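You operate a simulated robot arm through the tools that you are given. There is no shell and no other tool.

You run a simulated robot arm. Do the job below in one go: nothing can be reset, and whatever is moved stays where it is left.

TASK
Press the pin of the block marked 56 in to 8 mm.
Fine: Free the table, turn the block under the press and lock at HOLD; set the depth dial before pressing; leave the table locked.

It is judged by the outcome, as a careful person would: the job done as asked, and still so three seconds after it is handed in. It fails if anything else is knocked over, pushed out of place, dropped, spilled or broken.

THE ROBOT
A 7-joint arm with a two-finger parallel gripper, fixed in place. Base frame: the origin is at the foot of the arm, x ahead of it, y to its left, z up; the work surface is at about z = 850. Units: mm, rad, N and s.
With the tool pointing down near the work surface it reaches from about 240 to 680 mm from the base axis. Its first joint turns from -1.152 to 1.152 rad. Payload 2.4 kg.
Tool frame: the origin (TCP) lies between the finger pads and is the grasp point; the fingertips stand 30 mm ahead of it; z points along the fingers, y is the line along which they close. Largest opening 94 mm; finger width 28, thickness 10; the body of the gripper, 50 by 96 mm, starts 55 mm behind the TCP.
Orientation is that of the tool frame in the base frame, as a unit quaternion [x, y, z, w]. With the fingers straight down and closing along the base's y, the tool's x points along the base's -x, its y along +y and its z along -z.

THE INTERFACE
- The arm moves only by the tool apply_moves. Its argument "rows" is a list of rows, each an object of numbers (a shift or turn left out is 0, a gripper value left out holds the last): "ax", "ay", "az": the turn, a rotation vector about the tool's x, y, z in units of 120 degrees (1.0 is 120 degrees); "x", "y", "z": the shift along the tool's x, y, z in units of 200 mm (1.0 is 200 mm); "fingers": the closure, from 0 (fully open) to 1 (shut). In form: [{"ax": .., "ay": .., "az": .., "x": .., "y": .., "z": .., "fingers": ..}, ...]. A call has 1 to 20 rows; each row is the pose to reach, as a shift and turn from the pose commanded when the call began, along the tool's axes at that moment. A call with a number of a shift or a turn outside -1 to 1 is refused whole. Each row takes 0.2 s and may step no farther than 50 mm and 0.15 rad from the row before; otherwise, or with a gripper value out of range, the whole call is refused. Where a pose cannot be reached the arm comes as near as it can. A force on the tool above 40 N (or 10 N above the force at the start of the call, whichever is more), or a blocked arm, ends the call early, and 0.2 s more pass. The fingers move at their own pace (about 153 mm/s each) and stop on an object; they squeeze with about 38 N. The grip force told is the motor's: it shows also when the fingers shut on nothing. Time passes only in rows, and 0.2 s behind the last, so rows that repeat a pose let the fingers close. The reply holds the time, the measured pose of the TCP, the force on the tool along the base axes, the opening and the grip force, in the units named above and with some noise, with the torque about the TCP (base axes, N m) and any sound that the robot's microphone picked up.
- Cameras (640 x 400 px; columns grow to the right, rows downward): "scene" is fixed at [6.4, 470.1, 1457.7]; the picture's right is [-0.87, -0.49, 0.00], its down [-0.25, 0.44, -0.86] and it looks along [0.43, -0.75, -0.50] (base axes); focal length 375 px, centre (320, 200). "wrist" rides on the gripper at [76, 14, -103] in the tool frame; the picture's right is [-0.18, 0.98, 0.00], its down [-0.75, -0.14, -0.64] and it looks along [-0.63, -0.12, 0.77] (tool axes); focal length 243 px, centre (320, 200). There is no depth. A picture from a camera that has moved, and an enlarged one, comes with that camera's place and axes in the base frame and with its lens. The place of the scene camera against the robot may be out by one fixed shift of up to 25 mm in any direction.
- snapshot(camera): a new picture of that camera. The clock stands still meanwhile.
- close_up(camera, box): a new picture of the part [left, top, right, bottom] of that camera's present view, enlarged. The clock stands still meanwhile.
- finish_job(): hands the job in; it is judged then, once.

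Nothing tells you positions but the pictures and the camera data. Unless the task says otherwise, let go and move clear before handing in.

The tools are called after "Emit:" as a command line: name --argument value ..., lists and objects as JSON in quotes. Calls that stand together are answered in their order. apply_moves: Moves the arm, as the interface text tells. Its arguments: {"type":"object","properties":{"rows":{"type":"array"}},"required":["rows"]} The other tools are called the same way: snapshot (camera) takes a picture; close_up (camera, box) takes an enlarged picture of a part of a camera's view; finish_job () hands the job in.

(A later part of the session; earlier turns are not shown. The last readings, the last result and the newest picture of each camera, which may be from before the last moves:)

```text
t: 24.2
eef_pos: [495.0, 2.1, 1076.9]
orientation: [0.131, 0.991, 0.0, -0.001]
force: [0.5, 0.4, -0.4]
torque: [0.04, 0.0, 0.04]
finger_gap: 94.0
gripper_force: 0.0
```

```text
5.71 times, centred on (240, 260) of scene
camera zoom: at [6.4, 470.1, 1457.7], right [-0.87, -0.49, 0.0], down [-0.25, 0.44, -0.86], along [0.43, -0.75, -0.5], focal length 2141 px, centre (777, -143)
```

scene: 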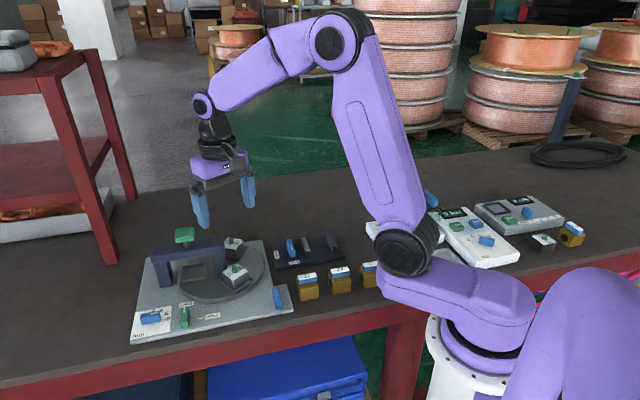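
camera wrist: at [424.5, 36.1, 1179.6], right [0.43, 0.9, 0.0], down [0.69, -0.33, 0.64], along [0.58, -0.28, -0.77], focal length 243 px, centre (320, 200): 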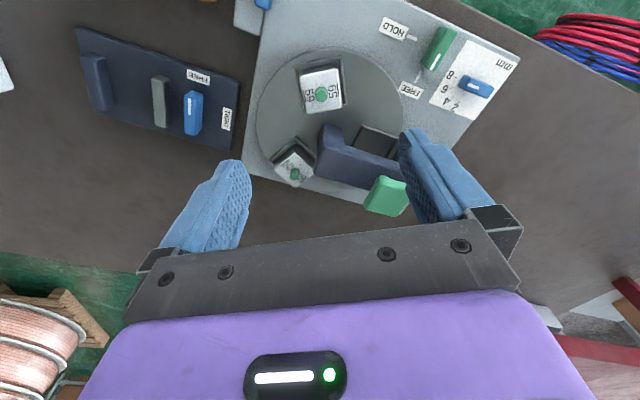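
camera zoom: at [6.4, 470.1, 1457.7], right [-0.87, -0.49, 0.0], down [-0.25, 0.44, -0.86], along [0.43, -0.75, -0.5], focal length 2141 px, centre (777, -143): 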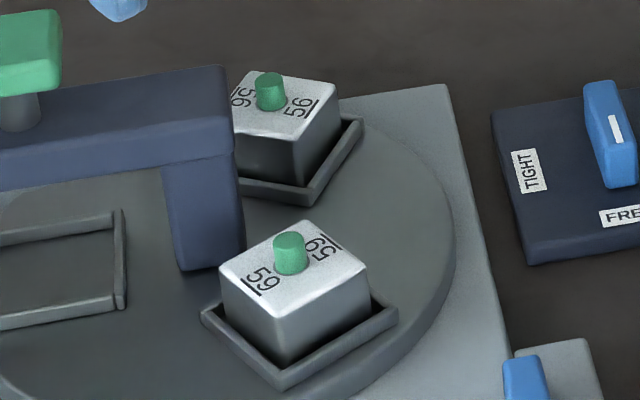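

The disc centre works out near (557.5,-14.5) with nests on a 62 mm radius. Block 59's nest is about 54 mm square at (498,2), so I'll lower the open fingers beside it and check heights from close by.

Emit:
apply_moves --rows '[{"x": -0.0158, "y": 0.003, "z": 0.2}, {"x": -0.0158, "y": 0.003, "z": 0.4}, {"x": -0.0158, "y": 0.003, "z": 0.6}, {"x": -0.0158, "y": 0.003, "z": 0.7}, {"x": -0.0158, "y": 0.003, "z": 0.7}]'

Emit:
snapshot --camera "wrist"

Emit:
close_up --camera "wrist" --box '[240, 60, 400, 200]'

Emit:
close_up --camera "scene" --box '[180, 210, 290, 300]'

```text
t: 25.4
eef_pos: [497.8, 2.0, 938.1]
orientation: [0.131, 0.991, 0.0, 0.0]
force: [0.2, -0.3, 0.5]
torque: [0.02, -0.01, 0.0]
finger_gap: 94.1
gripper_force: 0.0
```

```text
taken
camera wrist: at [427.3, 35.4, 1040.4], right [0.43, 0.9, 0.0], down [0.69, -0.33, 0.64], along [0.58, -0.28, -0.77], focal length 243 px, centre (320, 200)
```

wrist: 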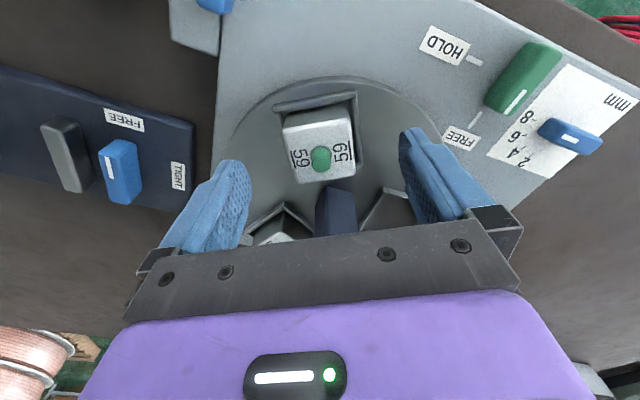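

```text
2.86 times, centred on (320, 130) of wrist
camera zoom: at [427.3, 35.4, 1040.4], right [0.43, 0.9, 0.0], down [0.69, -0.33, 0.64], along [0.58, -0.28, -0.77], focal length 693 px, centre (320, 400)
```

zoom: 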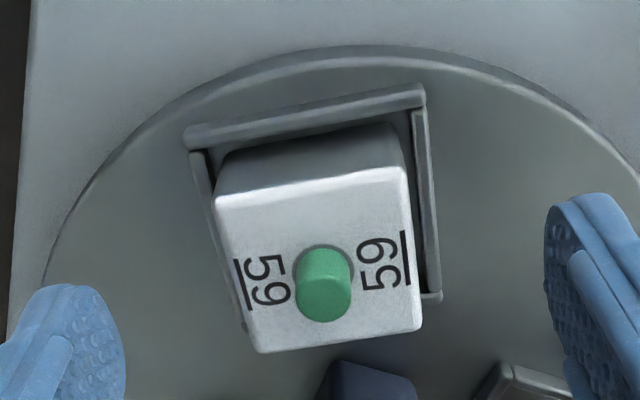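

```text
4.44 times, centred on (235, 255) of scene
camera zoom: at [6.4, 470.1, 1457.7], right [-0.87, -0.49, 0.0], down [-0.25, 0.44, -0.86], along [0.43, -0.75, -0.5], focal length 1665 px, centre (698, -44)
```

zoom: 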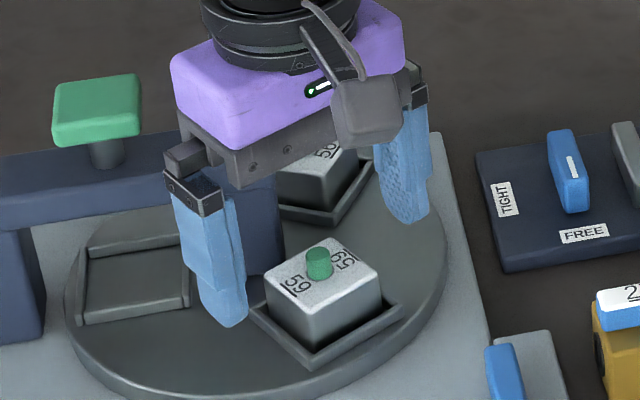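

The nest wall top is at about z=877 and the disc surface at about 869. I'll lower the fingertips to about 872, just above the disc, and check the force before closing.

Emit:
apply_moves --rows '[{"z": 0.09}, {"z": 0.14, "fingers": 0.25}, {"z": 0.165, "fingers": 0.25}, {"z": 0.175, "fingers": 0.25}, {"z": 0.175, "fingers": 0.25}]'

Emit:
snapshot --camera "wrist"

Emit:
close_up --camera "scene" --box '[190, 220, 280, 300]'

```text
t: 26.6
eef_pos: [499.5, 3.7, 903.0]
orientation: [0.131, 0.991, 0.0, 0.0]
force: [-1.2, 0.7, 4.6]
torque: [0.04, 0.0, 0.01]
finger_gap: 70.5
gripper_force: 0.0
```

```text
taken
camera wrist: at [427.7, 37.8, 1005.9], right [0.43, 0.9, 0.0], down [0.69, -0.33, 0.64], along [0.58, -0.28, -0.77], focal length 243 px, centre (320, 200)
```

wrist: 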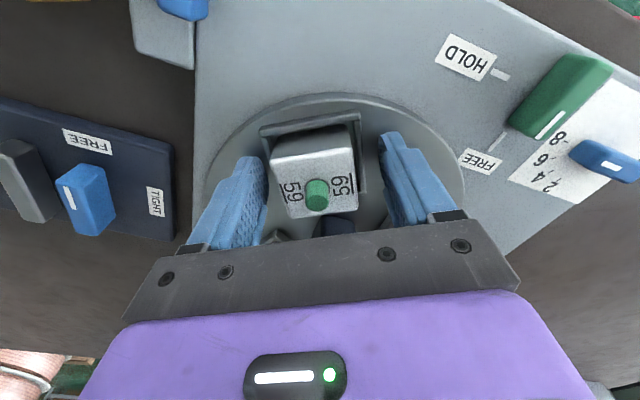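

```text
5.00 times, centred on (235, 260) of scene
camera zoom: at [6.3, 470.1, 1457.7], right [-0.87, -0.49, 0.0], down [-0.25, 0.44, -0.86], along [0.43, -0.75, -0.5], focal length 1874 px, centre (745, -100)
```

zoom: 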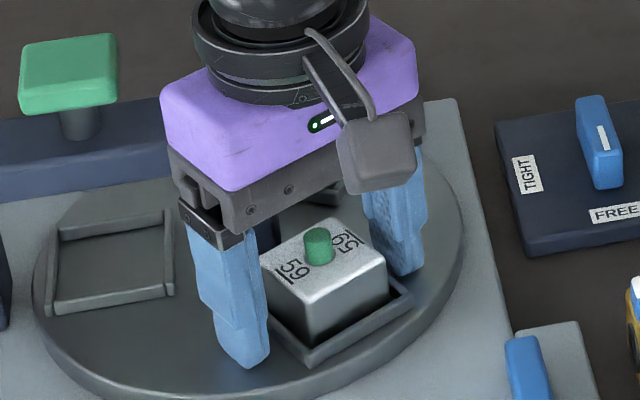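

A light 4.6 N upward force means the fingertips just touch the disc. I'll raise 1.5 mm and close onto the nest walls.

Emit:
apply_moves --rows '[{"z": -0.0075}, {"z": -0.0075, "fingers": 0.35}, {"z": -0.0075, "fingers": 1.0}, {"z": -0.0075, "fingers": 1.0}, {"z": -0.0075, "fingers": 1.0}]'

Emit:
snapshot --camera "wrist"

Emit:
close_up --camera "scene" --box '[190, 220, 280, 300]'

```text
t: 27.8
eef_pos: [499.0, 3.1, 904.2]
orientation: [0.131, 0.991, 0.0, -0.001]
force: [-3.2, -7.9, 0.2]
torque: [-0.19, 0.2, -0.5]
finger_gap: 55.9
gripper_force: 45.1
```

```text
taken
camera wrist: at [427.5, 36.9, 1007.5], right [0.43, 0.9, 0.0], down [0.69, -0.33, 0.64], along [0.58, -0.28, -0.77], focal length 243 px, centre (320, 200)
```

wrist: 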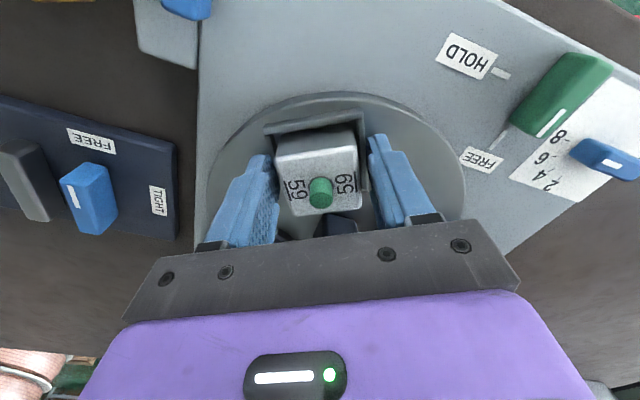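

```text
5.00 times, centred on (235, 260) of scene
camera zoom: at [6.4, 469.9, 1457.7], right [-0.87, -0.49, 0.0], down [-0.25, 0.44, -0.86], along [0.43, -0.75, -0.5], focal length 1874 px, centre (745, -100)
```

zoom: 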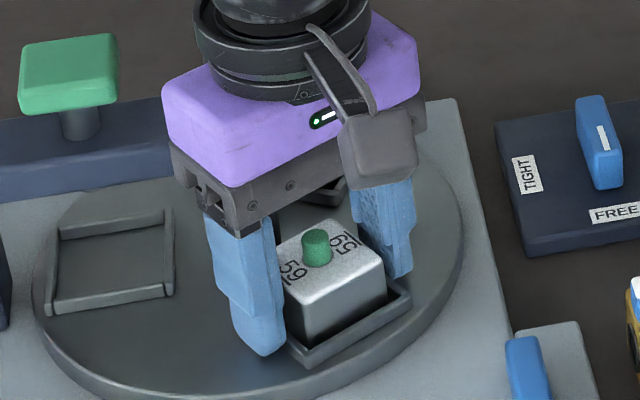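

The fingers hold the nest walls (gap 55.9 mm) with little load. I'll turn the table counter-clockwise along the arc, the first 30° as a test.

Emit:
apply_moves --rows '[{"x": -0.00169, "y": -0.0321, "az": -0.05}, {"x": -0.00672, "y": -0.0639, "az": -0.1}, {"x": -0.01505, "y": -0.095, "az": -0.15}, {"x": -0.02658, "y": -0.1251, "az": -0.2}, {"x": -0.0412, "y": -0.15375, "az": -0.25}, {"x": -0.0412, "y": -0.15375, "az": -0.25}]'

Emit:
close_up --camera "scene" --box '[120, 215, 300, 350]'

```text
t: 29.2
eef_pos: [498.4, -30.3, 903.2]
orientation: [-0.13, 0.992, 0.0, -0.001]
force: [-6.6, -15.0, 5.6]
torque: [-0.5, 0.9, -0.82]
finger_gap: 56.1
gripper_force: 45.3
```

```text
2.96 times, centred on (210, 282) of scene
camera zoom: at [6.2, 469.7, 1457.8], right [-0.87, -0.49, 0.0], down [-0.25, 0.44, -0.86], along [0.43, -0.75, -0.5], focal length 1110 px, centre (646, -44)
```

zoom: 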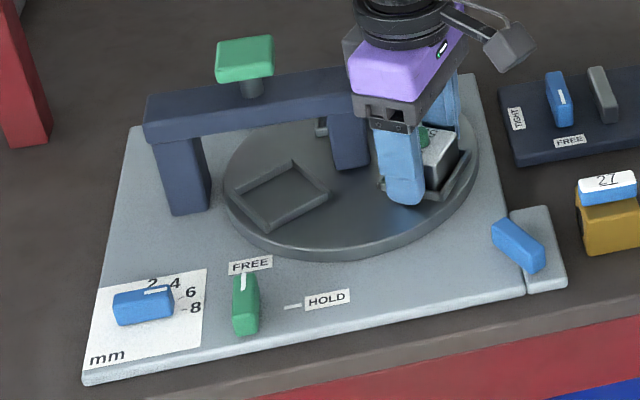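

The disc turned 30° and the blue handle at the plate's corner turned with it, so that handle is its crank. The loads are low, so I'll go on another 45°.

Emit:
apply_moves --rows '[{"x": 0.0023, "y": -0.03256, "az": -0.05}, {"x": -0.0028, "y": -0.06476, "az": -0.1}, {"x": -0.01125, "y": -0.09626, "az": -0.15}, {"x": -0.02293, "y": -0.1267, "az": -0.2}, {"x": -0.03774, "y": -0.15575, "az": -0.25}, {"x": -0.05549, "y": -0.1831, "az": -0.3}, {"x": -0.07601, "y": -0.20843, "az": -0.35}, {"x": -0.08724, "y": -0.22027, "az": -0.375}, {"x": -0.08724, "y": -0.22027, "az": -0.375}]'

Emit:
close_up --camera "scene" --box '[120, 215, 300, 350]'

Emit:
snapshot --camera "wrist"

```text
t: 31.2
eef_pos: [527.8, -68.6, 905.3]
orientation: [-0.5, 0.866, 0.0, 0.0]
force: [-1.9, -18.8, -10.8]
torque: [-0.98, -0.44, -0.5]
finger_gap: 55.9
gripper_force: 45.2
```

```text
2.96 times, centred on (210, 282) of scene
camera zoom: at [6.5, 469.6, 1457.8], right [-0.87, -0.49, 0.0], down [-0.25, 0.44, -0.86], along [0.43, -0.75, -0.5], focal length 1110 px, centre (646, -44)
```

zoom: 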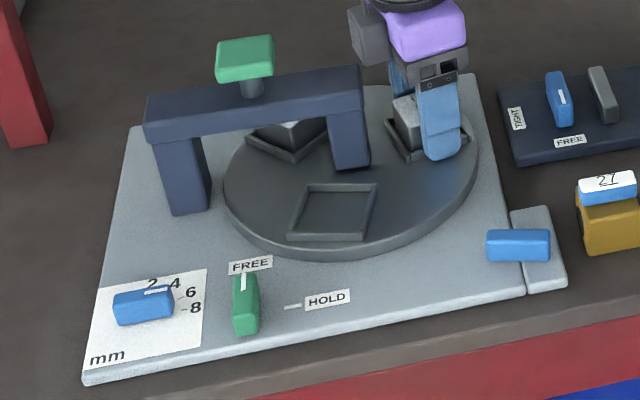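

```text
taken
camera wrist: at [475.6, -126.3, 1007.3], right [-0.76, 0.65, 0.0], down [0.5, 0.58, 0.64], along [0.42, 0.49, -0.77], focal length 243 px, centre (320, 200)
```

wrist: 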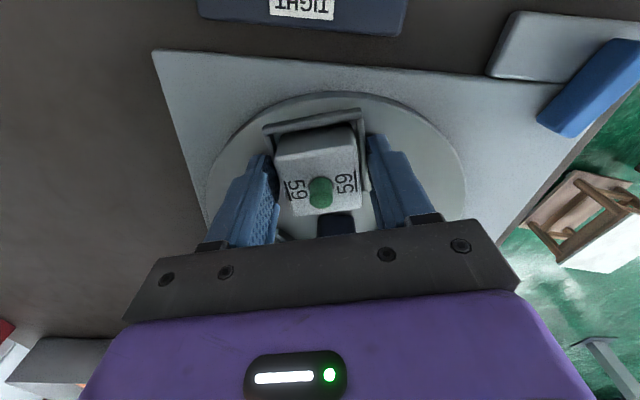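

The disc is at 75° with a steady pull of about 19 N toward -y, so the true centre lies a little that way. I'll shift 2 mm with it and turn the last 45°.

Emit:
apply_moves --rows '[{"x": 0.0095, "y": -0.0055}, {"x": 0.0078, "y": -0.03806, "az": -0.05}, {"x": 0.0027, "y": -0.07027, "az": -0.1}, {"x": -0.00575, "y": -0.10176, "az": -0.15}, {"x": -0.01743, "y": -0.1322, "az": -0.2}, {"x": -0.03223, "y": -0.16125, "az": -0.25}, {"x": -0.04999, "y": -0.1886, "az": -0.3}, {"x": -0.0705, "y": -0.21394, "az": -0.35}, {"x": -0.08174, "y": -0.22577, "az": -0.375}, {"x": -0.08174, "y": -0.22577, "az": -0.375}]'

Emit:
close_up --camera "scene" --box '[120, 215, 300, 350]'

Emit:
snapshot --camera "wrist"

```text
t: 33.4
eef_pos: [575.1, -75.2, 905.0]
orientation: [0.794, -0.607, 0.0, 0.0]
force: [5.3, -2.8, -12.1]
torque: [0.43, -0.34, -0.25]
finger_gap: 55.7
gripper_force: 44.9
```

```text
2.96 times, centred on (210, 282) of scene
camera zoom: at [6.7, 470.0, 1457.7], right [-0.87, -0.49, 0.0], down [-0.25, 0.44, -0.86], along [0.43, -0.75, -0.5], focal length 1110 px, centre (646, -44)
```

zoom: 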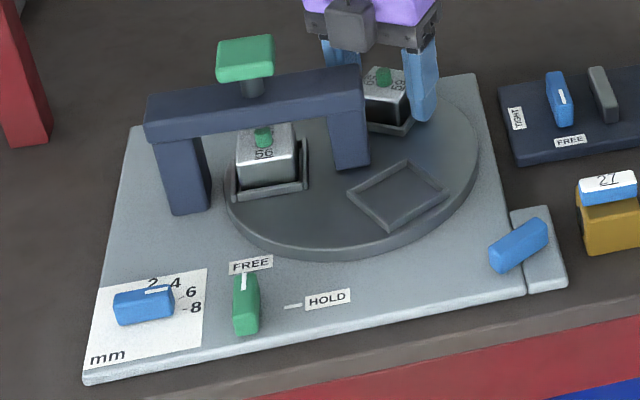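

```text
taken
camera wrist: at [579.8, -151.2, 1007.5], right [-1.0, -0.08, 0.0], down [-0.06, 0.76, 0.64], along [-0.05, 0.64, -0.77], focal length 243 px, centre (320, 200)
```

wrist: 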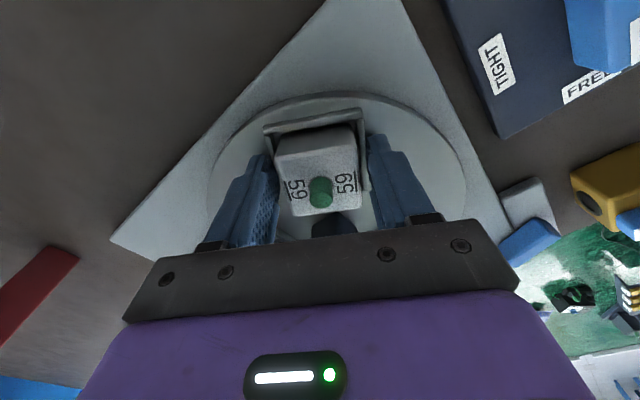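

Block 56 is now under the press, and the empty nest sits where 59's nest was. I'll release, rise clear and compare the nest corners with the original picture.

Emit:
apply_moves --rows '[{"fingers": 0.2}, {"fingers": 0.2}, {"fingers": 0.2, "z": -0.1}, {"z": -0.3}, {"z": -0.5}, {"z": -0.7}, {"z": -0.8}, {"z": -0.8}]'

Emit:
close_up --camera "scene" --box '[210, 225, 270, 295]'

Emit:
close_up --camera "scene" --box '[140, 220, 270, 300]'

Emit:
snapshot --camera "wrist"

```text
t: 35.2
eef_pos: [572.2, -72.4, 1065.2]
orientation: [0.793, -0.609, 0.0, 0.0]
force: [-0.1, 0.9, 0.7]
torque: [-0.02, 0.04, 0.0]
finger_gap: 75.4
gripper_force: 0.0
```

```text
5.71 times, centred on (240, 260) of scene
camera zoom: at [6.4, 470.1, 1457.7], right [-0.87, -0.49, 0.0], down [-0.25, 0.44, -0.86], along [0.43, -0.75, -0.5], focal length 2141 px, centre (777, -143)
```

zoom: 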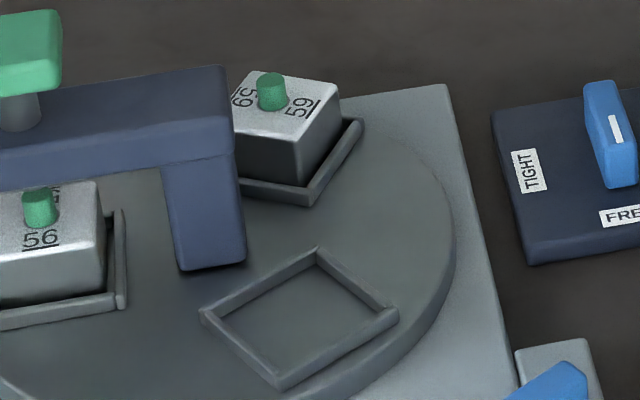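

```text
4.92 times, centred on (205, 260) of scene
camera zoom: at [6.4, 470.1, 1457.7], right [-0.87, -0.49, 0.0], down [-0.25, 0.44, -0.86], along [0.43, -0.75, -0.5], focal length 1845 px, centre (886, -95)
```

zoom: 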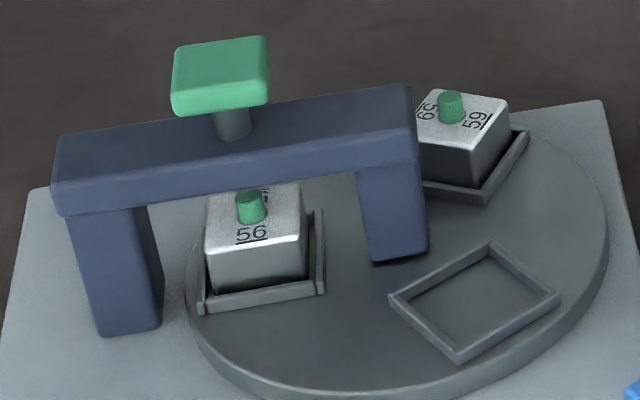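

```text
taken
camera wrist: at [578.4, -149.7, 1167.4], right [-1.0, -0.08, 0.0], down [-0.06, 0.76, 0.64], along [-0.05, 0.64, -0.77], focal length 243 px, centre (320, 200)
```

wrist: 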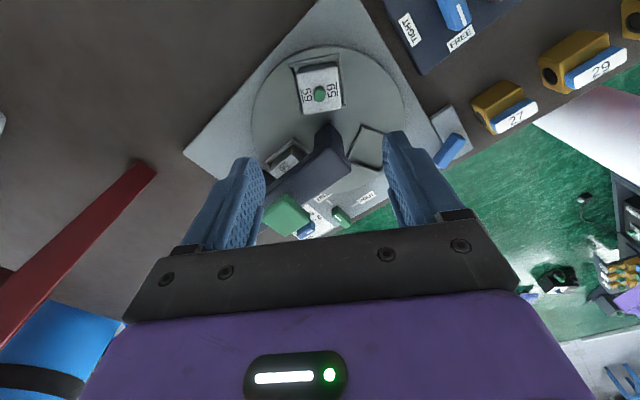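

All nest corners match the original picture within a pixel or so, so the table is indexed correctly. Next I'll go back to the latch, gripper at yaw 136°, to turn it to HOLD.

Emit:
apply_moves --rows '[{"x": -0.155, "y": -0.002, "az": -0.043}, {"x": -0.31, "y": -0.004, "az": -0.087}, {"x": -0.465, "y": -0.006, "az": -0.13}, {"x": -0.62, "y": -0.008, "az": -0.173}, {"x": -0.775, "y": -0.01, "az": -0.217, "fingers": 0.6}, {"x": -0.929, "y": -0.011, "az": -0.26, "fingers": 0.6}, {"x": -0.929, "y": -0.011, "az": -0.26, "fingers": 0.6}]'

Emit:
snapshot --camera "wrist"

```text
t: 36.8
eef_pos: [528.7, 105.4, 1065.9]
orientation: [0.928, -0.372, -0.001, 0.0]
force: [0.5, 0.0, -0.6]
torque: [0.03, 0.02, -0.03]
finger_gap: 37.7
gripper_force: 0.1
```

```text
taken
camera wrist: at [573.8, 43.6, 1168.6], right [-0.81, -0.58, 0.0], down [-0.45, 0.62, 0.64], along [-0.37, 0.52, -0.77], focal length 243 px, centre (320, 200)
```

wrist: 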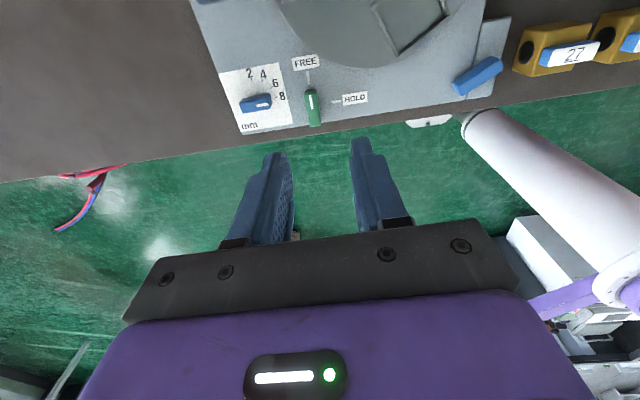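

I'm near the latch and will align above it, then lower to just over its top for a check.

Emit:
apply_moves --rows '[{"x": -0.1145, "y": -0.0677}, {"x": -0.1145, "y": -0.0677, "z": 0.2}, {"x": -0.1145, "y": -0.0677, "z": 0.4}, {"x": -0.1145, "y": -0.0677, "z": 0.58}, {"x": -0.1145, "y": -0.0677, "z": 0.68}, {"x": -0.1145, "y": -0.0677, "z": 0.68}]'

Emit:
close_up --camera "wrist" --box '[270, 80, 370, 180]'

```text
t: 38.2
eef_pos: [520.4, 130.8, 928.0]
orientation: [0.928, -0.372, 0.0, 0.0]
force: [-0.4, 0.2, 0.5]
torque: [0.02, -0.01, -0.01]
finger_gap: 37.6
gripper_force: 0.0
```

```text
4.00 times, centred on (320, 130) of wrist
camera zoom: at [564.9, 68.8, 1031.2], right [-0.81, -0.58, 0.0], down [-0.45, 0.62, 0.64], along [-0.37, 0.52, -0.77], focal length 970 px, centre (320, 480)
```

zoom: 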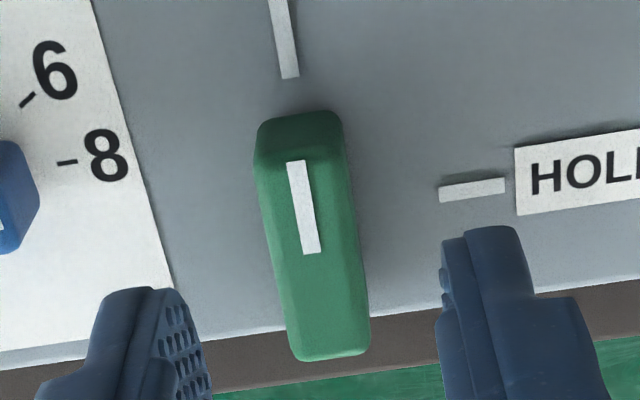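

The latch centre is about 1–2 mm off the gripper axis. I'll correct that while lowering, then close on it.

Emit:
apply_moves --rows '[{"x": 0.006, "y": -0.0125, "z": 0.08}, {"x": 0.006, "y": -0.0125, "z": 0.13}, {"x": 0.006, "y": -0.0125, "z": 0.158}, {"x": 0.006, "y": -0.0125, "z": 0.158}, {"x": 0.006, "y": -0.0125, "z": 0.158, "fingers": 1.0}, {"x": 0.006, "y": -0.0125, "z": 0.158, "fingers": 1.0}, {"x": 0.006, "y": -0.0125, "z": 0.158, "fingers": 1.0}]'

```text
t: 39.8
eef_pos: [523.8, 132.1, 895.3]
orientation: [0.927, -0.374, -0.001, 0.001]
force: [-6.9, -6.3, 1.8]
torque: [0.55, 0.55, -0.83]
finger_gap: 14.9
gripper_force: 45.2
```

The latch is gripped with a low load. I'll turn it clockwise to HOLD, half way first.

Emit:
apply_moves --rows '[{"y": 0.004, "az": 0.03}, {"y": 0.004, "az": 0.095}, {"y": 0.004, "az": 0.16}, {"y": 0.004, "az": 0.225}, {"y": 0.004, "az": 0.29}, {"y": 0.004, "az": 0.35}, {"y": 0.004, "az": 0.38}, {"y": 0.004, "az": 0.38}]'

```text
t: 41.6
eef_pos: [521.2, 129.0, 896.9]
orientation: [0.71, -0.704, -0.001, 0.003]
force: [-7.2, -15.8, -26.4]
torque: [0.12, -0.19, 0.01]
finger_gap: 14.8
gripper_force: 45.1
```

The turn is half way, with some downward and sideways load building. I'll ease the arm that way and finish turning to HOLD.

Emit:
apply_moves --rows '[{"x": 0.0075, "y": 0.0035, "z": 0.008}, {"x": 0.0075, "y": 0.0035, "z": 0.008, "az": 0.065}, {"x": 0.0075, "y": 0.0035, "z": 0.008, "az": 0.13}, {"x": 0.0075, "y": 0.0035, "z": 0.008, "az": 0.195}, {"x": 0.0075, "y": 0.0035, "z": 0.008, "az": 0.26}, {"x": 0.0075, "y": 0.0035, "z": 0.008, "az": 0.325}, {"x": 0.0075, "y": 0.0035, "z": 0.008, "az": 0.376}, {"x": 0.0075, "y": 0.0035, "z": 0.008, "az": 0.376}]'

Emit:
snapshot --camera "wrist"

Emit:
close_up --camera "scene" --box '[120, 215, 300, 350]'

```text
t: 43.4
eef_pos: [519.4, 130.2, 894.9]
orientation: [-0.387, 0.922, 0.001, -0.004]
force: [-30.6, 6.3, 16.5]
torque: [0.65, -0.17, 0.08]
finger_gap: 14.7
gripper_force: 44.5
```

```text
taken
camera wrist: at [455.4, 86.7, 998.7], right [-0.57, 0.82, 0.0], down [0.63, 0.44, 0.64], along [0.52, 0.37, -0.77], focal length 243 px, centre (320, 200)
```

wrist: 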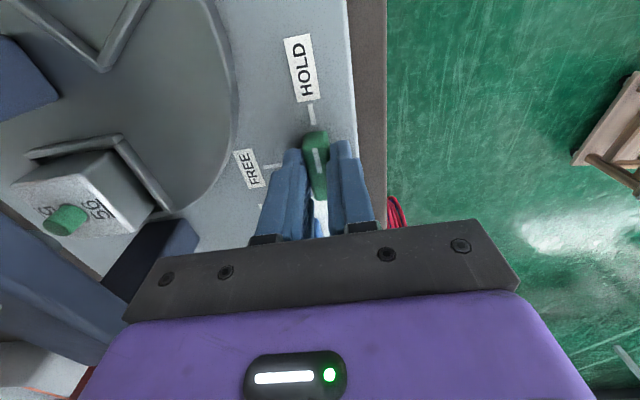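

```text
2.96 times, centred on (210, 282) of scene
camera zoom: at [5.3, 470.2, 1457.7], right [-0.87, -0.49, 0.0], down [-0.25, 0.44, -0.87], along [0.43, -0.75, -0.5], focal length 1110 px, centre (646, -44)
```

zoom: 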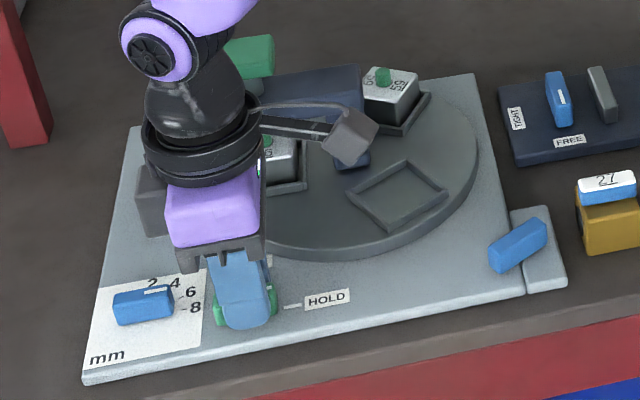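

The latch is at or near HOLD, but the grip carries a side load. I'll open to relieve it and check the angle.

Emit:
apply_moves --rows '[{"fingers": 0.6}, {"fingers": 0.6}, {"fingers": 0.6, "z": -0.1}, {"z": -0.16}, {"z": -0.16}]'

Emit:
close_up --camera "wrist" --box '[270, 80, 370, 180]'

Emit:
close_up --camera "scene" --box '[130, 290, 230, 345]'

```text
t: 44.6
eef_pos: [521.6, 128.3, 927.9]
orientation: [-0.386, 0.922, -0.001, -0.001]
force: [0.3, 0.1, -0.2]
torque: [0.0, 0.01, -0.04]
finger_gap: 37.1
gripper_force: 0.0
```

```text
4.00 times, centred on (320, 130) of wrist
camera zoom: at [457.6, 84.7, 1030.5], right [-0.57, 0.82, 0.0], down [0.63, 0.44, 0.64], along [0.53, 0.37, -0.77], focal length 970 px, centre (320, 480)
```

zoom: 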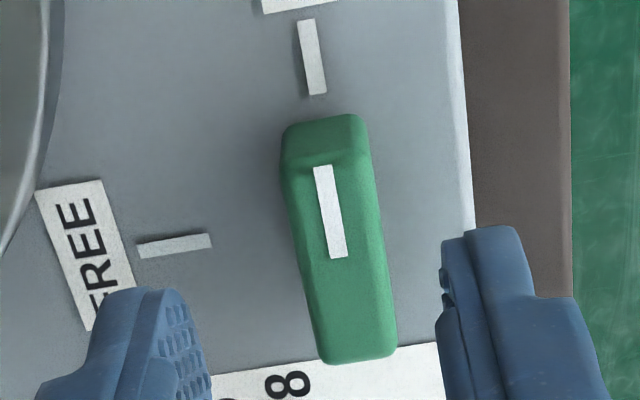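

```text
6.40 times, centred on (180, 318) of scene
camera zoom: at [6.4, 470.1, 1457.7], right [-0.87, -0.49, 0.0], down [-0.25, 0.44, -0.86], along [0.43, -0.75, -0.5], focal length 2398 px, centre (1216, -552)
```

zoom: 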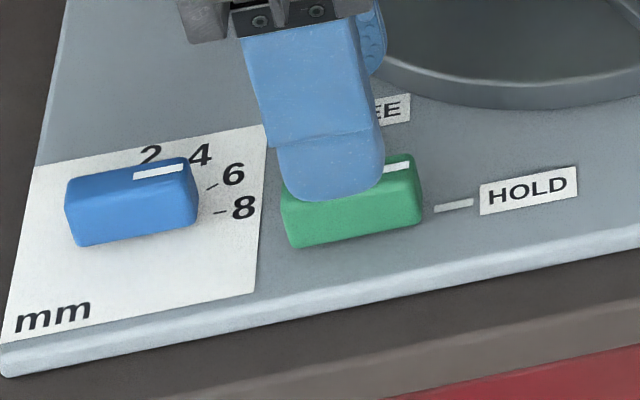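

The handle reads 225.8°, on the HOLD tick. To be sure it is fully seated I'll regrip it centred and press a few degrees further, watching for the stop's torque.

Emit:
apply_moves --rows '[{"x": 0.004, "y": 0.014, "z": 0.08}, {"x": 0.004, "y": 0.014, "z": 0.13}, {"x": 0.004, "y": 0.014, "z": 0.158}, {"x": 0.004, "y": 0.014, "z": 0.158}, {"x": 0.004, "y": 0.014, "z": 0.158, "fingers": 1.0}, {"x": 0.004, "y": 0.014, "z": 0.158, "fingers": 1.0}, {"x": 0.004, "y": 0.014, "z": 0.158, "fingers": 1.0}]'

```text
t: 46.2
eef_pos: [520.4, 131.6, 896.2]
orientation: [-0.388, 0.922, 0.0, 0.001]
force: [-2.0, 2.5, -2.6]
torque: [0.12, -0.1, 0.03]
finger_gap: 14.8
gripper_force: 45.3
```

Emit:
apply_moves --rows '[{"az": 0.01}, {"az": 0.02}, {"az": 0.03}, {"az": 0.03}]'

```text
t: 47.2
eef_pos: [519.9, 130.7, 896.6]
orientation: [-0.358, 0.934, 0.0, -0.001]
force: [-5.9, -0.2, 9.9]
torque: [-0.58, 0.59, 1.57]
finger_gap: 15.6
gripper_force: 45.2
```

Torque rose to 1.6 N·m and the pads began to slip, so the latch is hard against its HOLD stop. I'll release, rise well clear and check everything before pressing.

Emit:
apply_moves --rows '[{"fingers": 0.6}, {"fingers": 0.6}, {"fingers": 0.6, "z": -0.1}, {"z": -0.3}, {"z": -0.5}, {"z": -0.7}, {"z": -0.9}, {"z": -0.9, "fingers": 1.0}, {"z": -0.9, "fingers": 1.0}]'

Emit:
snapshot --camera "wrist"

Emit:
close_up --camera "scene" --box '[130, 290, 230, 345]'

Emit:
close_up --camera "scene" --box '[140, 220, 270, 300]'

```text
t: 49.2
eef_pos: [519.7, 132.2, 1075.4]
orientation: [-0.358, 0.934, 0.0, 0.0]
force: [-0.3, 1.0, 1.4]
torque: [-0.01, -0.01, -0.01]
finger_gap: 0.0
gripper_force: 33.3
```

```text
taken
camera wrist: at [451.3, 92.6, 1178.8], right [-0.52, 0.85, 0.0], down [0.66, 0.4, 0.64], along [0.55, 0.33, -0.77], focal length 243 px, centre (320, 200)
```

wrist: 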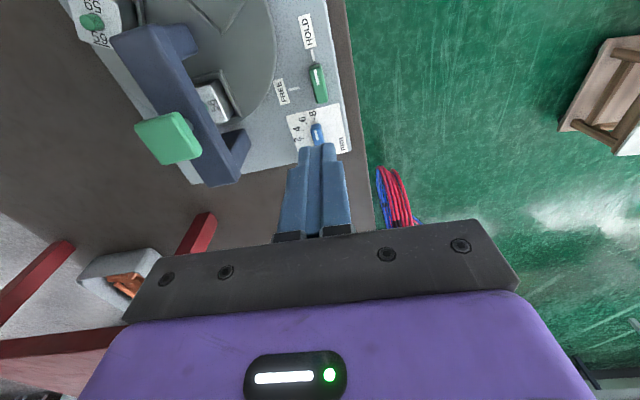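

```text
6.40 times, centred on (180, 318) of scene
camera zoom: at [6.4, 470.1, 1457.7], right [-0.87, -0.49, 0.0], down [-0.25, 0.44, -0.86], along [0.43, -0.75, -0.5], focal length 2398 px, centre (1216, -552)
```

zoom: 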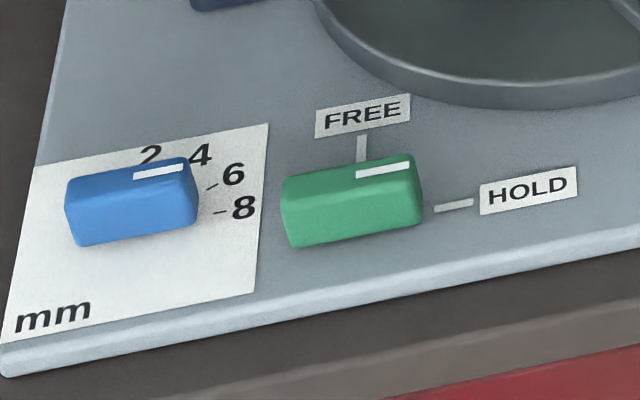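

```text
4.92 times, centred on (205, 260) of scene
camera zoom: at [6.4, 470.1, 1457.7], right [-0.87, -0.49, 0.0], down [-0.25, 0.44, -0.86], along [0.43, -0.75, -0.5], focal length 1845 px, centre (886, -95)
```

zoom: 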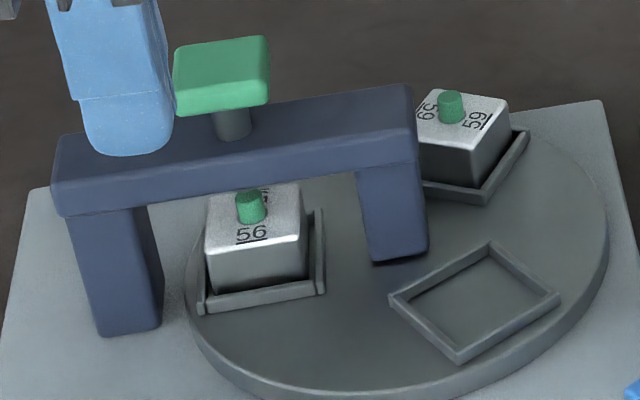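

The latch mark matches the original HOLD picture, the dial is at 8, and block 56 is squarely under the ram. I'll move the closed fingers over the press cap near (601,29) and check alignment.

Emit:
apply_moves --rows '[{"x": 0.011, "y": -0.164}, {"x": 0.022, "y": -0.328}, {"x": 0.033, "y": -0.492}, {"x": 0.043, "y": -0.655}, {"x": 0.043, "y": -0.655}]'

Emit:
snapshot --camera "wrist"

Emit:
close_up --camera "scene" --box '[130, 180, 270, 300]'

```text
t: 50.4
eef_pos: [599.0, 26.8, 1074.9]
orientation: [-0.358, 0.934, -0.001, 0.0]
force: [-0.5, -0.4, 0.0]
torque: [-0.02, 0.02, 0.0]
finger_gap: 0.0
gripper_force: 33.3
```

```text
taken
camera wrist: at [532.7, -12.5, 1178.6], right [-0.52, 0.85, 0.0], down [0.66, 0.4, 0.64], along [0.55, 0.33, -0.77], focal length 243 px, centre (320, 200)
```

wrist: 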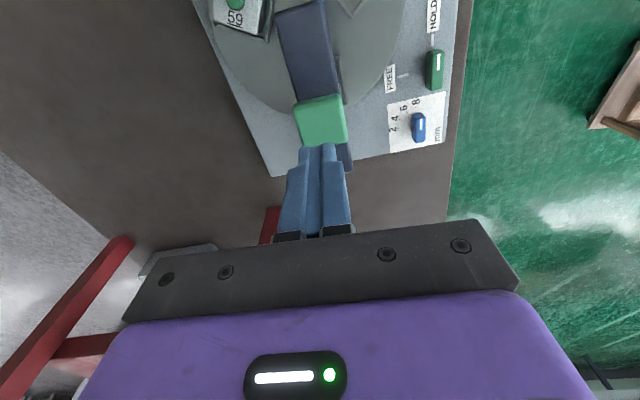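

```text
3.33 times, centred on (200, 240) of scene
camera zoom: at [6.4, 470.1, 1457.7], right [-0.87, -0.49, 0.0], down [-0.25, 0.44, -0.86], along [0.43, -0.75, -0.5], focal length 1249 px, centre (720, 67)
```

zoom: 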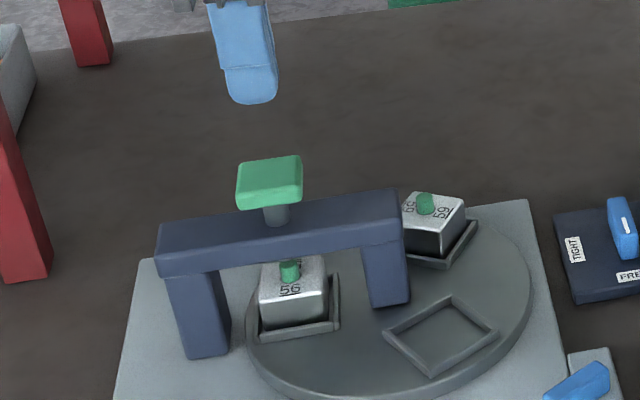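

The fingertips are over the cap within about 2 mm. I'll lower closer and look once more before pressing.

Emit:
apply_moves --rows '[{"z": 0.1}, {"z": 0.2}, {"z": 0.2}]'

Emit:
close_up --camera "wrist" --box '[260, 80, 380, 200]'

Emit:
close_up --camera "scene" --box '[150, 190, 230, 290]'

```text
t: 51.2
eef_pos: [599.2, 27.5, 1036.5]
orientation: [-0.358, 0.934, 0.0, 0.0]
force: [-0.1, 0.2, -0.4]
torque: [-0.01, 0.01, 0.02]
finger_gap: 0.1
gripper_force: 33.4
```

```text
3.33 times, centred on (320, 140) of wrist
camera zoom: at [532.5, -12.2, 1137.7], right [-0.52, 0.85, 0.0], down [0.66, 0.4, 0.64], along [0.55, 0.33, -0.77], focal length 809 px, centre (320, 400)
```

zoom: 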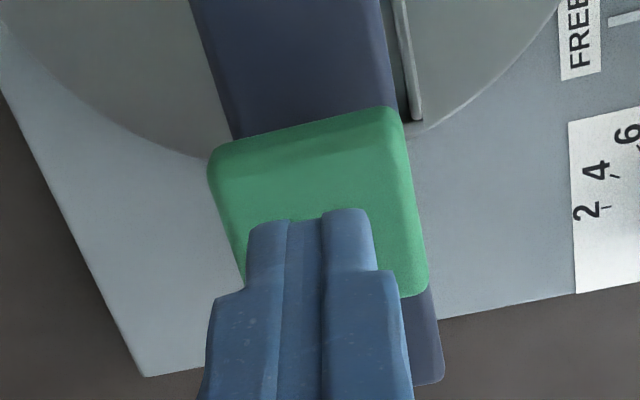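

```text
4.00 times, centred on (190, 240) of scene
camera zoom: at [6.4, 470.1, 1457.7], right [-0.87, -0.49, 0.0], down [-0.25, 0.44, -0.86], along [0.43, -0.75, -0.5], focal length 1499 px, centre (840, 40)
```

zoom: 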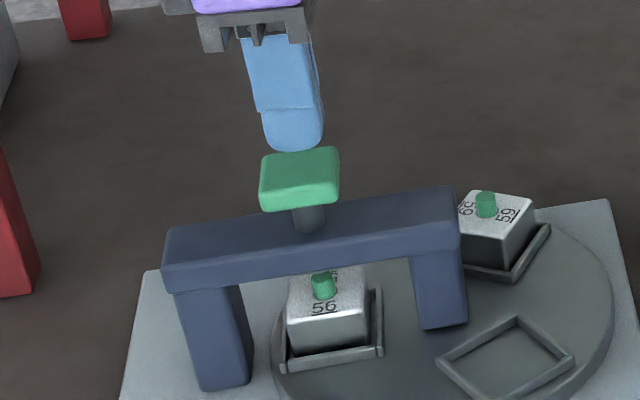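

The fingertips are centred over the cap. I'll press down in small steps and watch the force and height.

Emit:
apply_moves --rows '[{"z": 0.03}, {"z": 0.06}, {"z": 0.08}, {"z": 0.09}, {"z": 0.1}, {"z": 0.11}, {"z": 0.12}, {"z": 0.13}]'

Emit:
close_up --camera "scene" --box '[150, 190, 230, 290]'

```text
t: 53.0
eef_pos: [601.0, 26.9, 1010.5]
orientation: [-0.358, 0.934, -0.001, 0.001]
force: [-1.1, 0.2, 8.4]
torque: [0.0, 0.04, -0.06]
finger_gap: 0.0
gripper_force: 32.9
```

```text
4.00 times, centred on (190, 240) of scene
camera zoom: at [6.3, 470.1, 1457.7], right [-0.87, -0.49, 0.0], down [-0.25, 0.44, -0.86], along [0.43, -0.75, -0.5], focal length 1499 px, centre (840, 40)
```

zoom: 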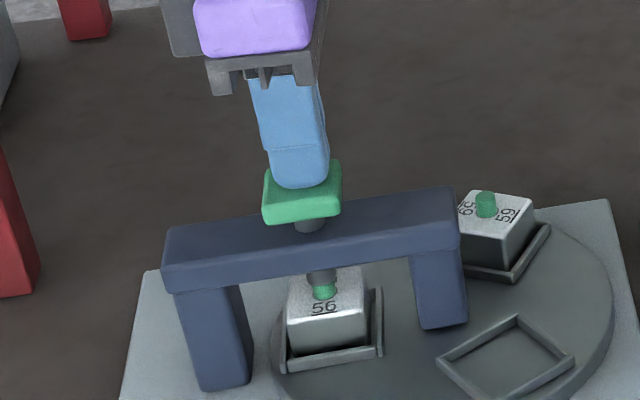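

The ram is going down under about 8 N and has nearly reached the pin. I'll keep pressing slowly.

Emit:
apply_moves --rows '[{"z": 0.01}, {"z": 0.02}, {"z": 0.03}, {"z": 0.04}, {"z": 0.05}, {"z": 0.06}]'

Emit:
close_up --camera "scene" --box '[150, 190, 230, 290]'

```text
t: 54.4
eef_pos: [602.5, 27.0, 1003.8]
orientation: [-0.358, 0.934, -0.001, 0.002]
force: [-4.5, -0.8, 9.5]
torque: [-0.07, 0.23, -0.02]
finger_gap: 0.1
gripper_force: 33.5
heard: click
stopped in row 6: the force on the tool passed its limit at 44 N (the readings are from after the stop); the commanded pose is now the measured one
```

```text
4.00 times, centred on (190, 240) of scene
camera zoom: at [6.1, 470.1, 1457.7], right [-0.87, -0.49, 0.0], down [-0.25, 0.44, -0.86], along [0.43, -0.75, -0.5], focal length 1499 px, centre (840, 40)
```

zoom: 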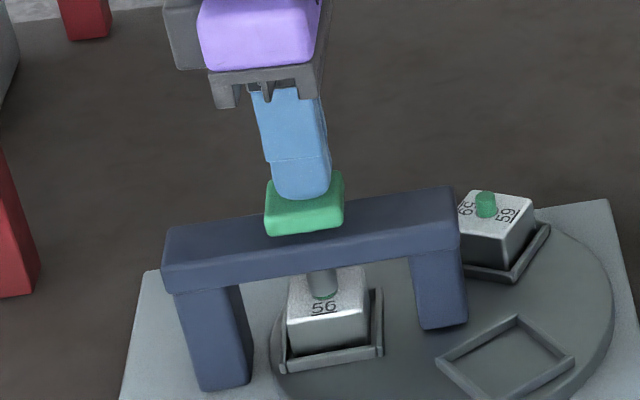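

I heard a click and the force passed 44 N, so the ram seems to have hit the depth stop. I'll look closely at the pin.

Emit:
close_up --camera "scene" --box '[180, 245, 210, 275]'

Emit:
close_up --camera "wrist" --box '[240, 0, 400, 200]'

```text
13.33 times, centred on (195, 260) of scene
camera zoom: at [6.1, 470.1, 1457.7], right [-0.87, -0.49, 0.0], down [-0.25, 0.44, -0.86], along [0.43, -0.75, -0.5], focal length 4996 px, centre (1987, -600)
```

zoom: 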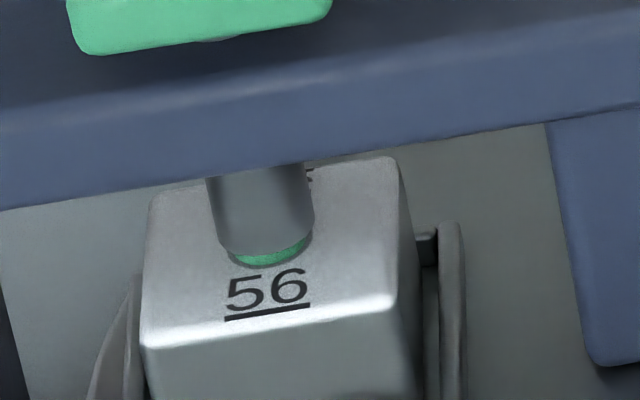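

```text
2.00 times, centred on (320, 100) of wrist
camera zoom: at [533.7, -12.2, 1105.7], right [-0.52, 0.85, 0.0], down [0.65, 0.4, 0.65], along [0.55, 0.33, -0.76], focal length 485 px, centre (320, 400)
```

zoom: 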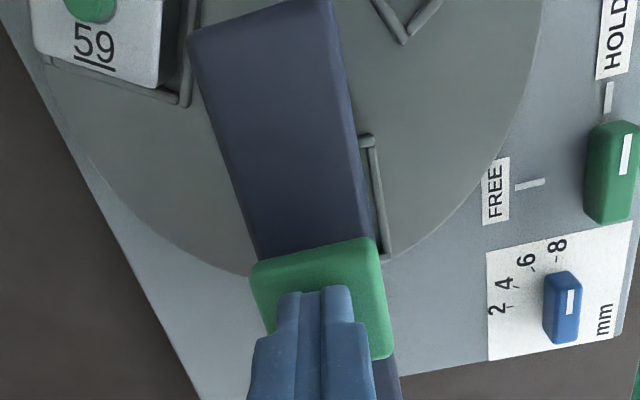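

The pin is nearly flush under the ram. I'll push again gently to see whether it's against a hard stop.

Emit:
apply_moves --rows '[{"z": 0.005}, {"z": 0.01}, {"z": 0.01}, {"z": 0.01}]'

Emit:
close_up --camera "scene" --box '[180, 245, 210, 275]'

```text
t: 55.4
eef_pos: [602.7, 28.1, 1002.9]
orientation: [-0.358, 0.934, -0.001, 0.004]
force: [-14.1, -1.0, 35.1]
torque: [-0.18, 0.65, -0.06]
finger_gap: 0.0
gripper_force: 32.9
```

```text
13.33 times, centred on (195, 260) of scene
camera zoom: at [5.3, 470.1, 1457.7], right [-0.87, -0.49, 0.0], down [-0.25, 0.44, -0.87], along [0.43, -0.75, -0.5], focal length 4996 px, centre (1987, -600)
```

zoom: 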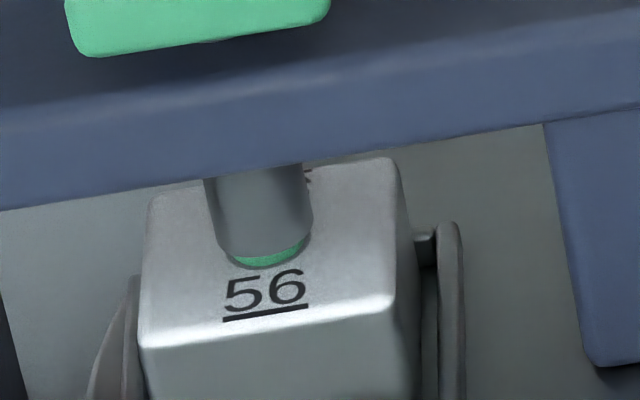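

The force rises to 35 N with almost no movement, so the ram is on its hard stop. I'll lift off and inspect the pin.

Emit:
apply_moves --rows '[{"z": -0.02}, {"z": -0.05}, {"z": -0.1}, {"z": -0.2}, {"z": -0.35}, {"z": -0.5}, {"z": -0.5}]'

Emit:
close_up --camera "scene" --box '[180, 245, 210, 275]'

Emit:
close_up --camera "scene" --box '[140, 220, 270, 300]'

Emit:
snapshot --camera "scene"

```text
t: 57.0
eef_pos: [601.5, 26.6, 1100.7]
orientation: [-0.357, 0.934, 0.0, 0.002]
force: [0.5, -0.4, 0.1]
torque: [0.0, -0.02, 0.03]
finger_gap: 0.1
gripper_force: 33.0
```

```text
13.33 times, centred on (195, 260) of scene
camera zoom: at [6.4, 470.1, 1457.7], right [-0.87, -0.49, 0.0], down [-0.25, 0.44, -0.86], along [0.43, -0.75, -0.5], focal length 4996 px, centre (1987, -600)
```

zoom: 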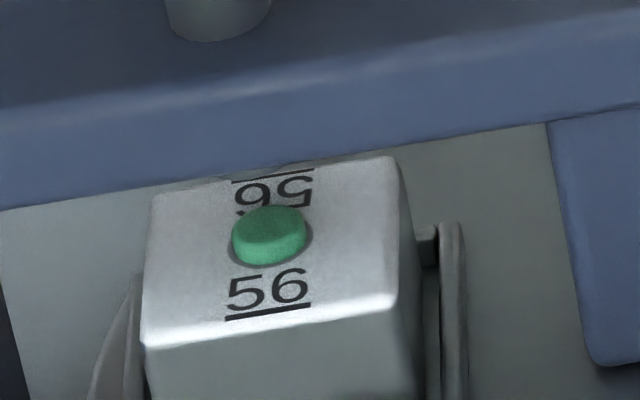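

```text
4.92 times, centred on (205, 260) of scene
camera zoom: at [6.4, 470.1, 1457.7], right [-0.87, -0.49, 0.0], down [-0.25, 0.44, -0.86], along [0.43, -0.75, -0.5], focal length 1845 px, centre (886, -95)
```

zoom: 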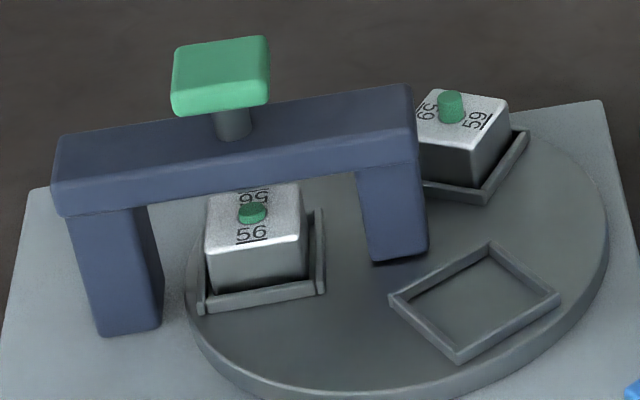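

```text
taken
```

scene: 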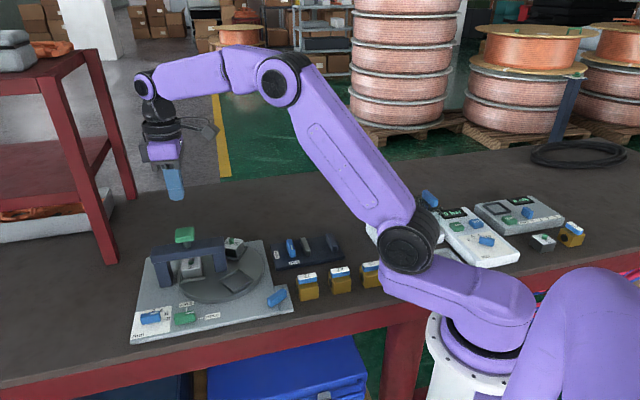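

The ram has returned and 56's pin stands much lower. As a check on depth, I'll measure the unpressed pin of 59 at the same zoom.

Emit:
close_up --camera "scene" --box '[217, 230, 247, 260]'

Emit:
close_up --camera "scene" --box '[130, 290, 230, 345]'

Emit:
close_up --camera "scene" --box '[180, 240, 215, 275]'

```text
13.33 times, centred on (232, 245) of scene
camera zoom: at [6.4, 470.1, 1457.7], right [-0.87, -0.49, 0.0], down [-0.25, 0.44, -0.86], along [0.43, -0.75, -0.5], focal length 4996 px, centre (1493, -400)
```

zoom: 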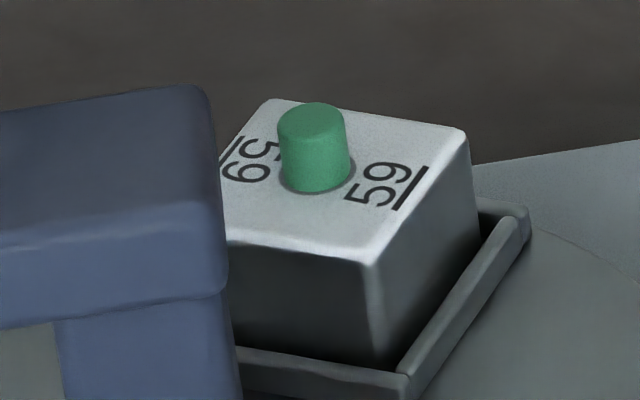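

```text
6.40 times, centred on (180, 318) of scene
camera zoom: at [6.4, 470.1, 1457.7], right [-0.87, -0.49, 0.0], down [-0.25, 0.44, -0.86], along [0.43, -0.75, -0.5], focal length 2398 px, centre (1216, -552)
```

zoom: 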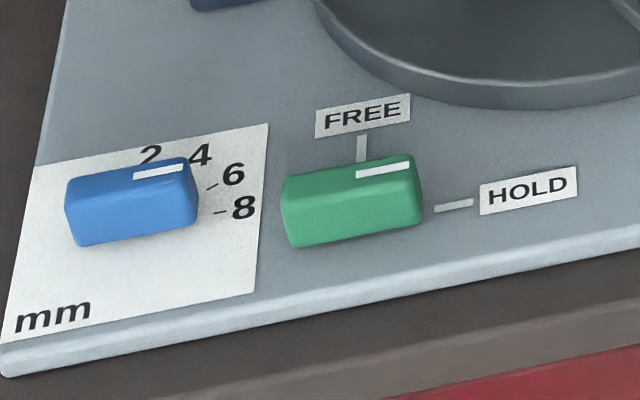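

```text
11.43 times, centred on (198, 258) of scene
camera zoom: at [6.4, 470.1, 1457.7], right [-0.87, -0.49, 0.0], down [-0.25, 0.44, -0.86], along [0.43, -0.75, -0.5], focal length 4282 px, centre (1720, -457)
```

zoom: 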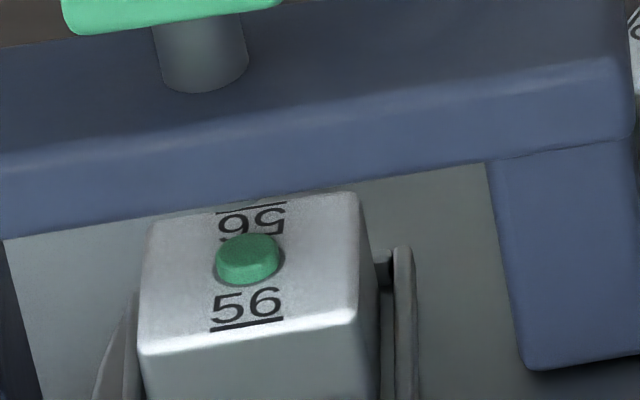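

The pressed pin stands about 3.5 mm against 11.5 mm for the unpressed one, so it went in about 8 mm. The latch is at HOLD and the dial at 8, so I'll back away, open the fingers and take a final look.

Emit:
apply_moves --rows '[{"z": -0.1, "x": 0.1}, {"z": -0.2, "x": 0.25}, {"z": -0.3, "x": 0.4, "fingers": 0.3}, {"z": -0.3, "x": 0.5, "fingers": 0.3}, {"z": -0.3, "x": 0.5, "fingers": 0.3}]'

Emit:
snapshot --camera "scene"

Emit:
close_up --camera "scene" --box '[120, 215, 300, 350]'

```text
t: 58.2
eef_pos: [527.7, -39.9, 1160.8]
orientation: [-0.358, 0.934, -0.001, 0.002]
force: [0.5, 0.2, -0.2]
torque: [-0.01, 0.01, -0.05]
finger_gap: 65.7
gripper_force: 0.0
```

```text
taken
```

scene: 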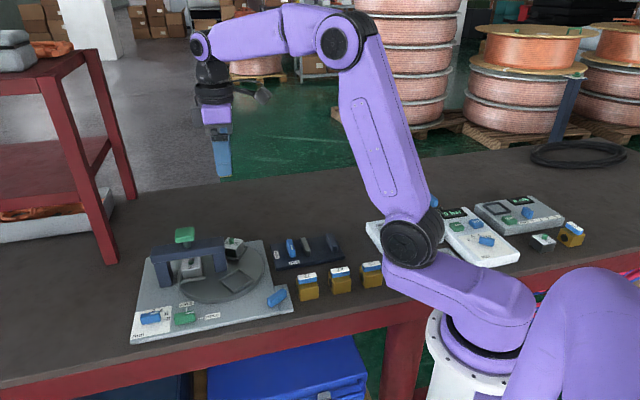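

```text
2.96 times, centred on (210, 282) of scene
camera zoom: at [6.4, 470.1, 1457.7], right [-0.87, -0.49, 0.0], down [-0.25, 0.44, -0.86], along [0.43, -0.75, -0.5], focal length 1110 px, centre (646, -44)
```

zoom: 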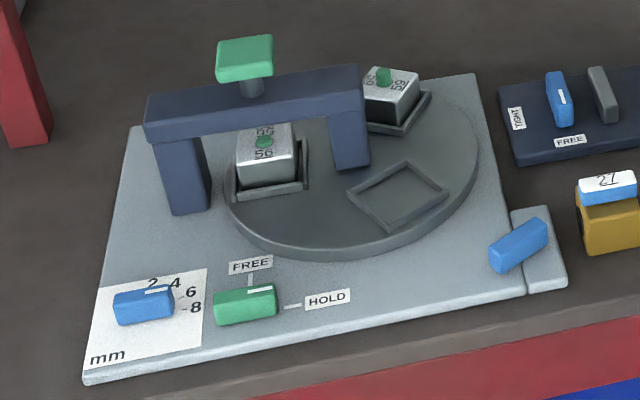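

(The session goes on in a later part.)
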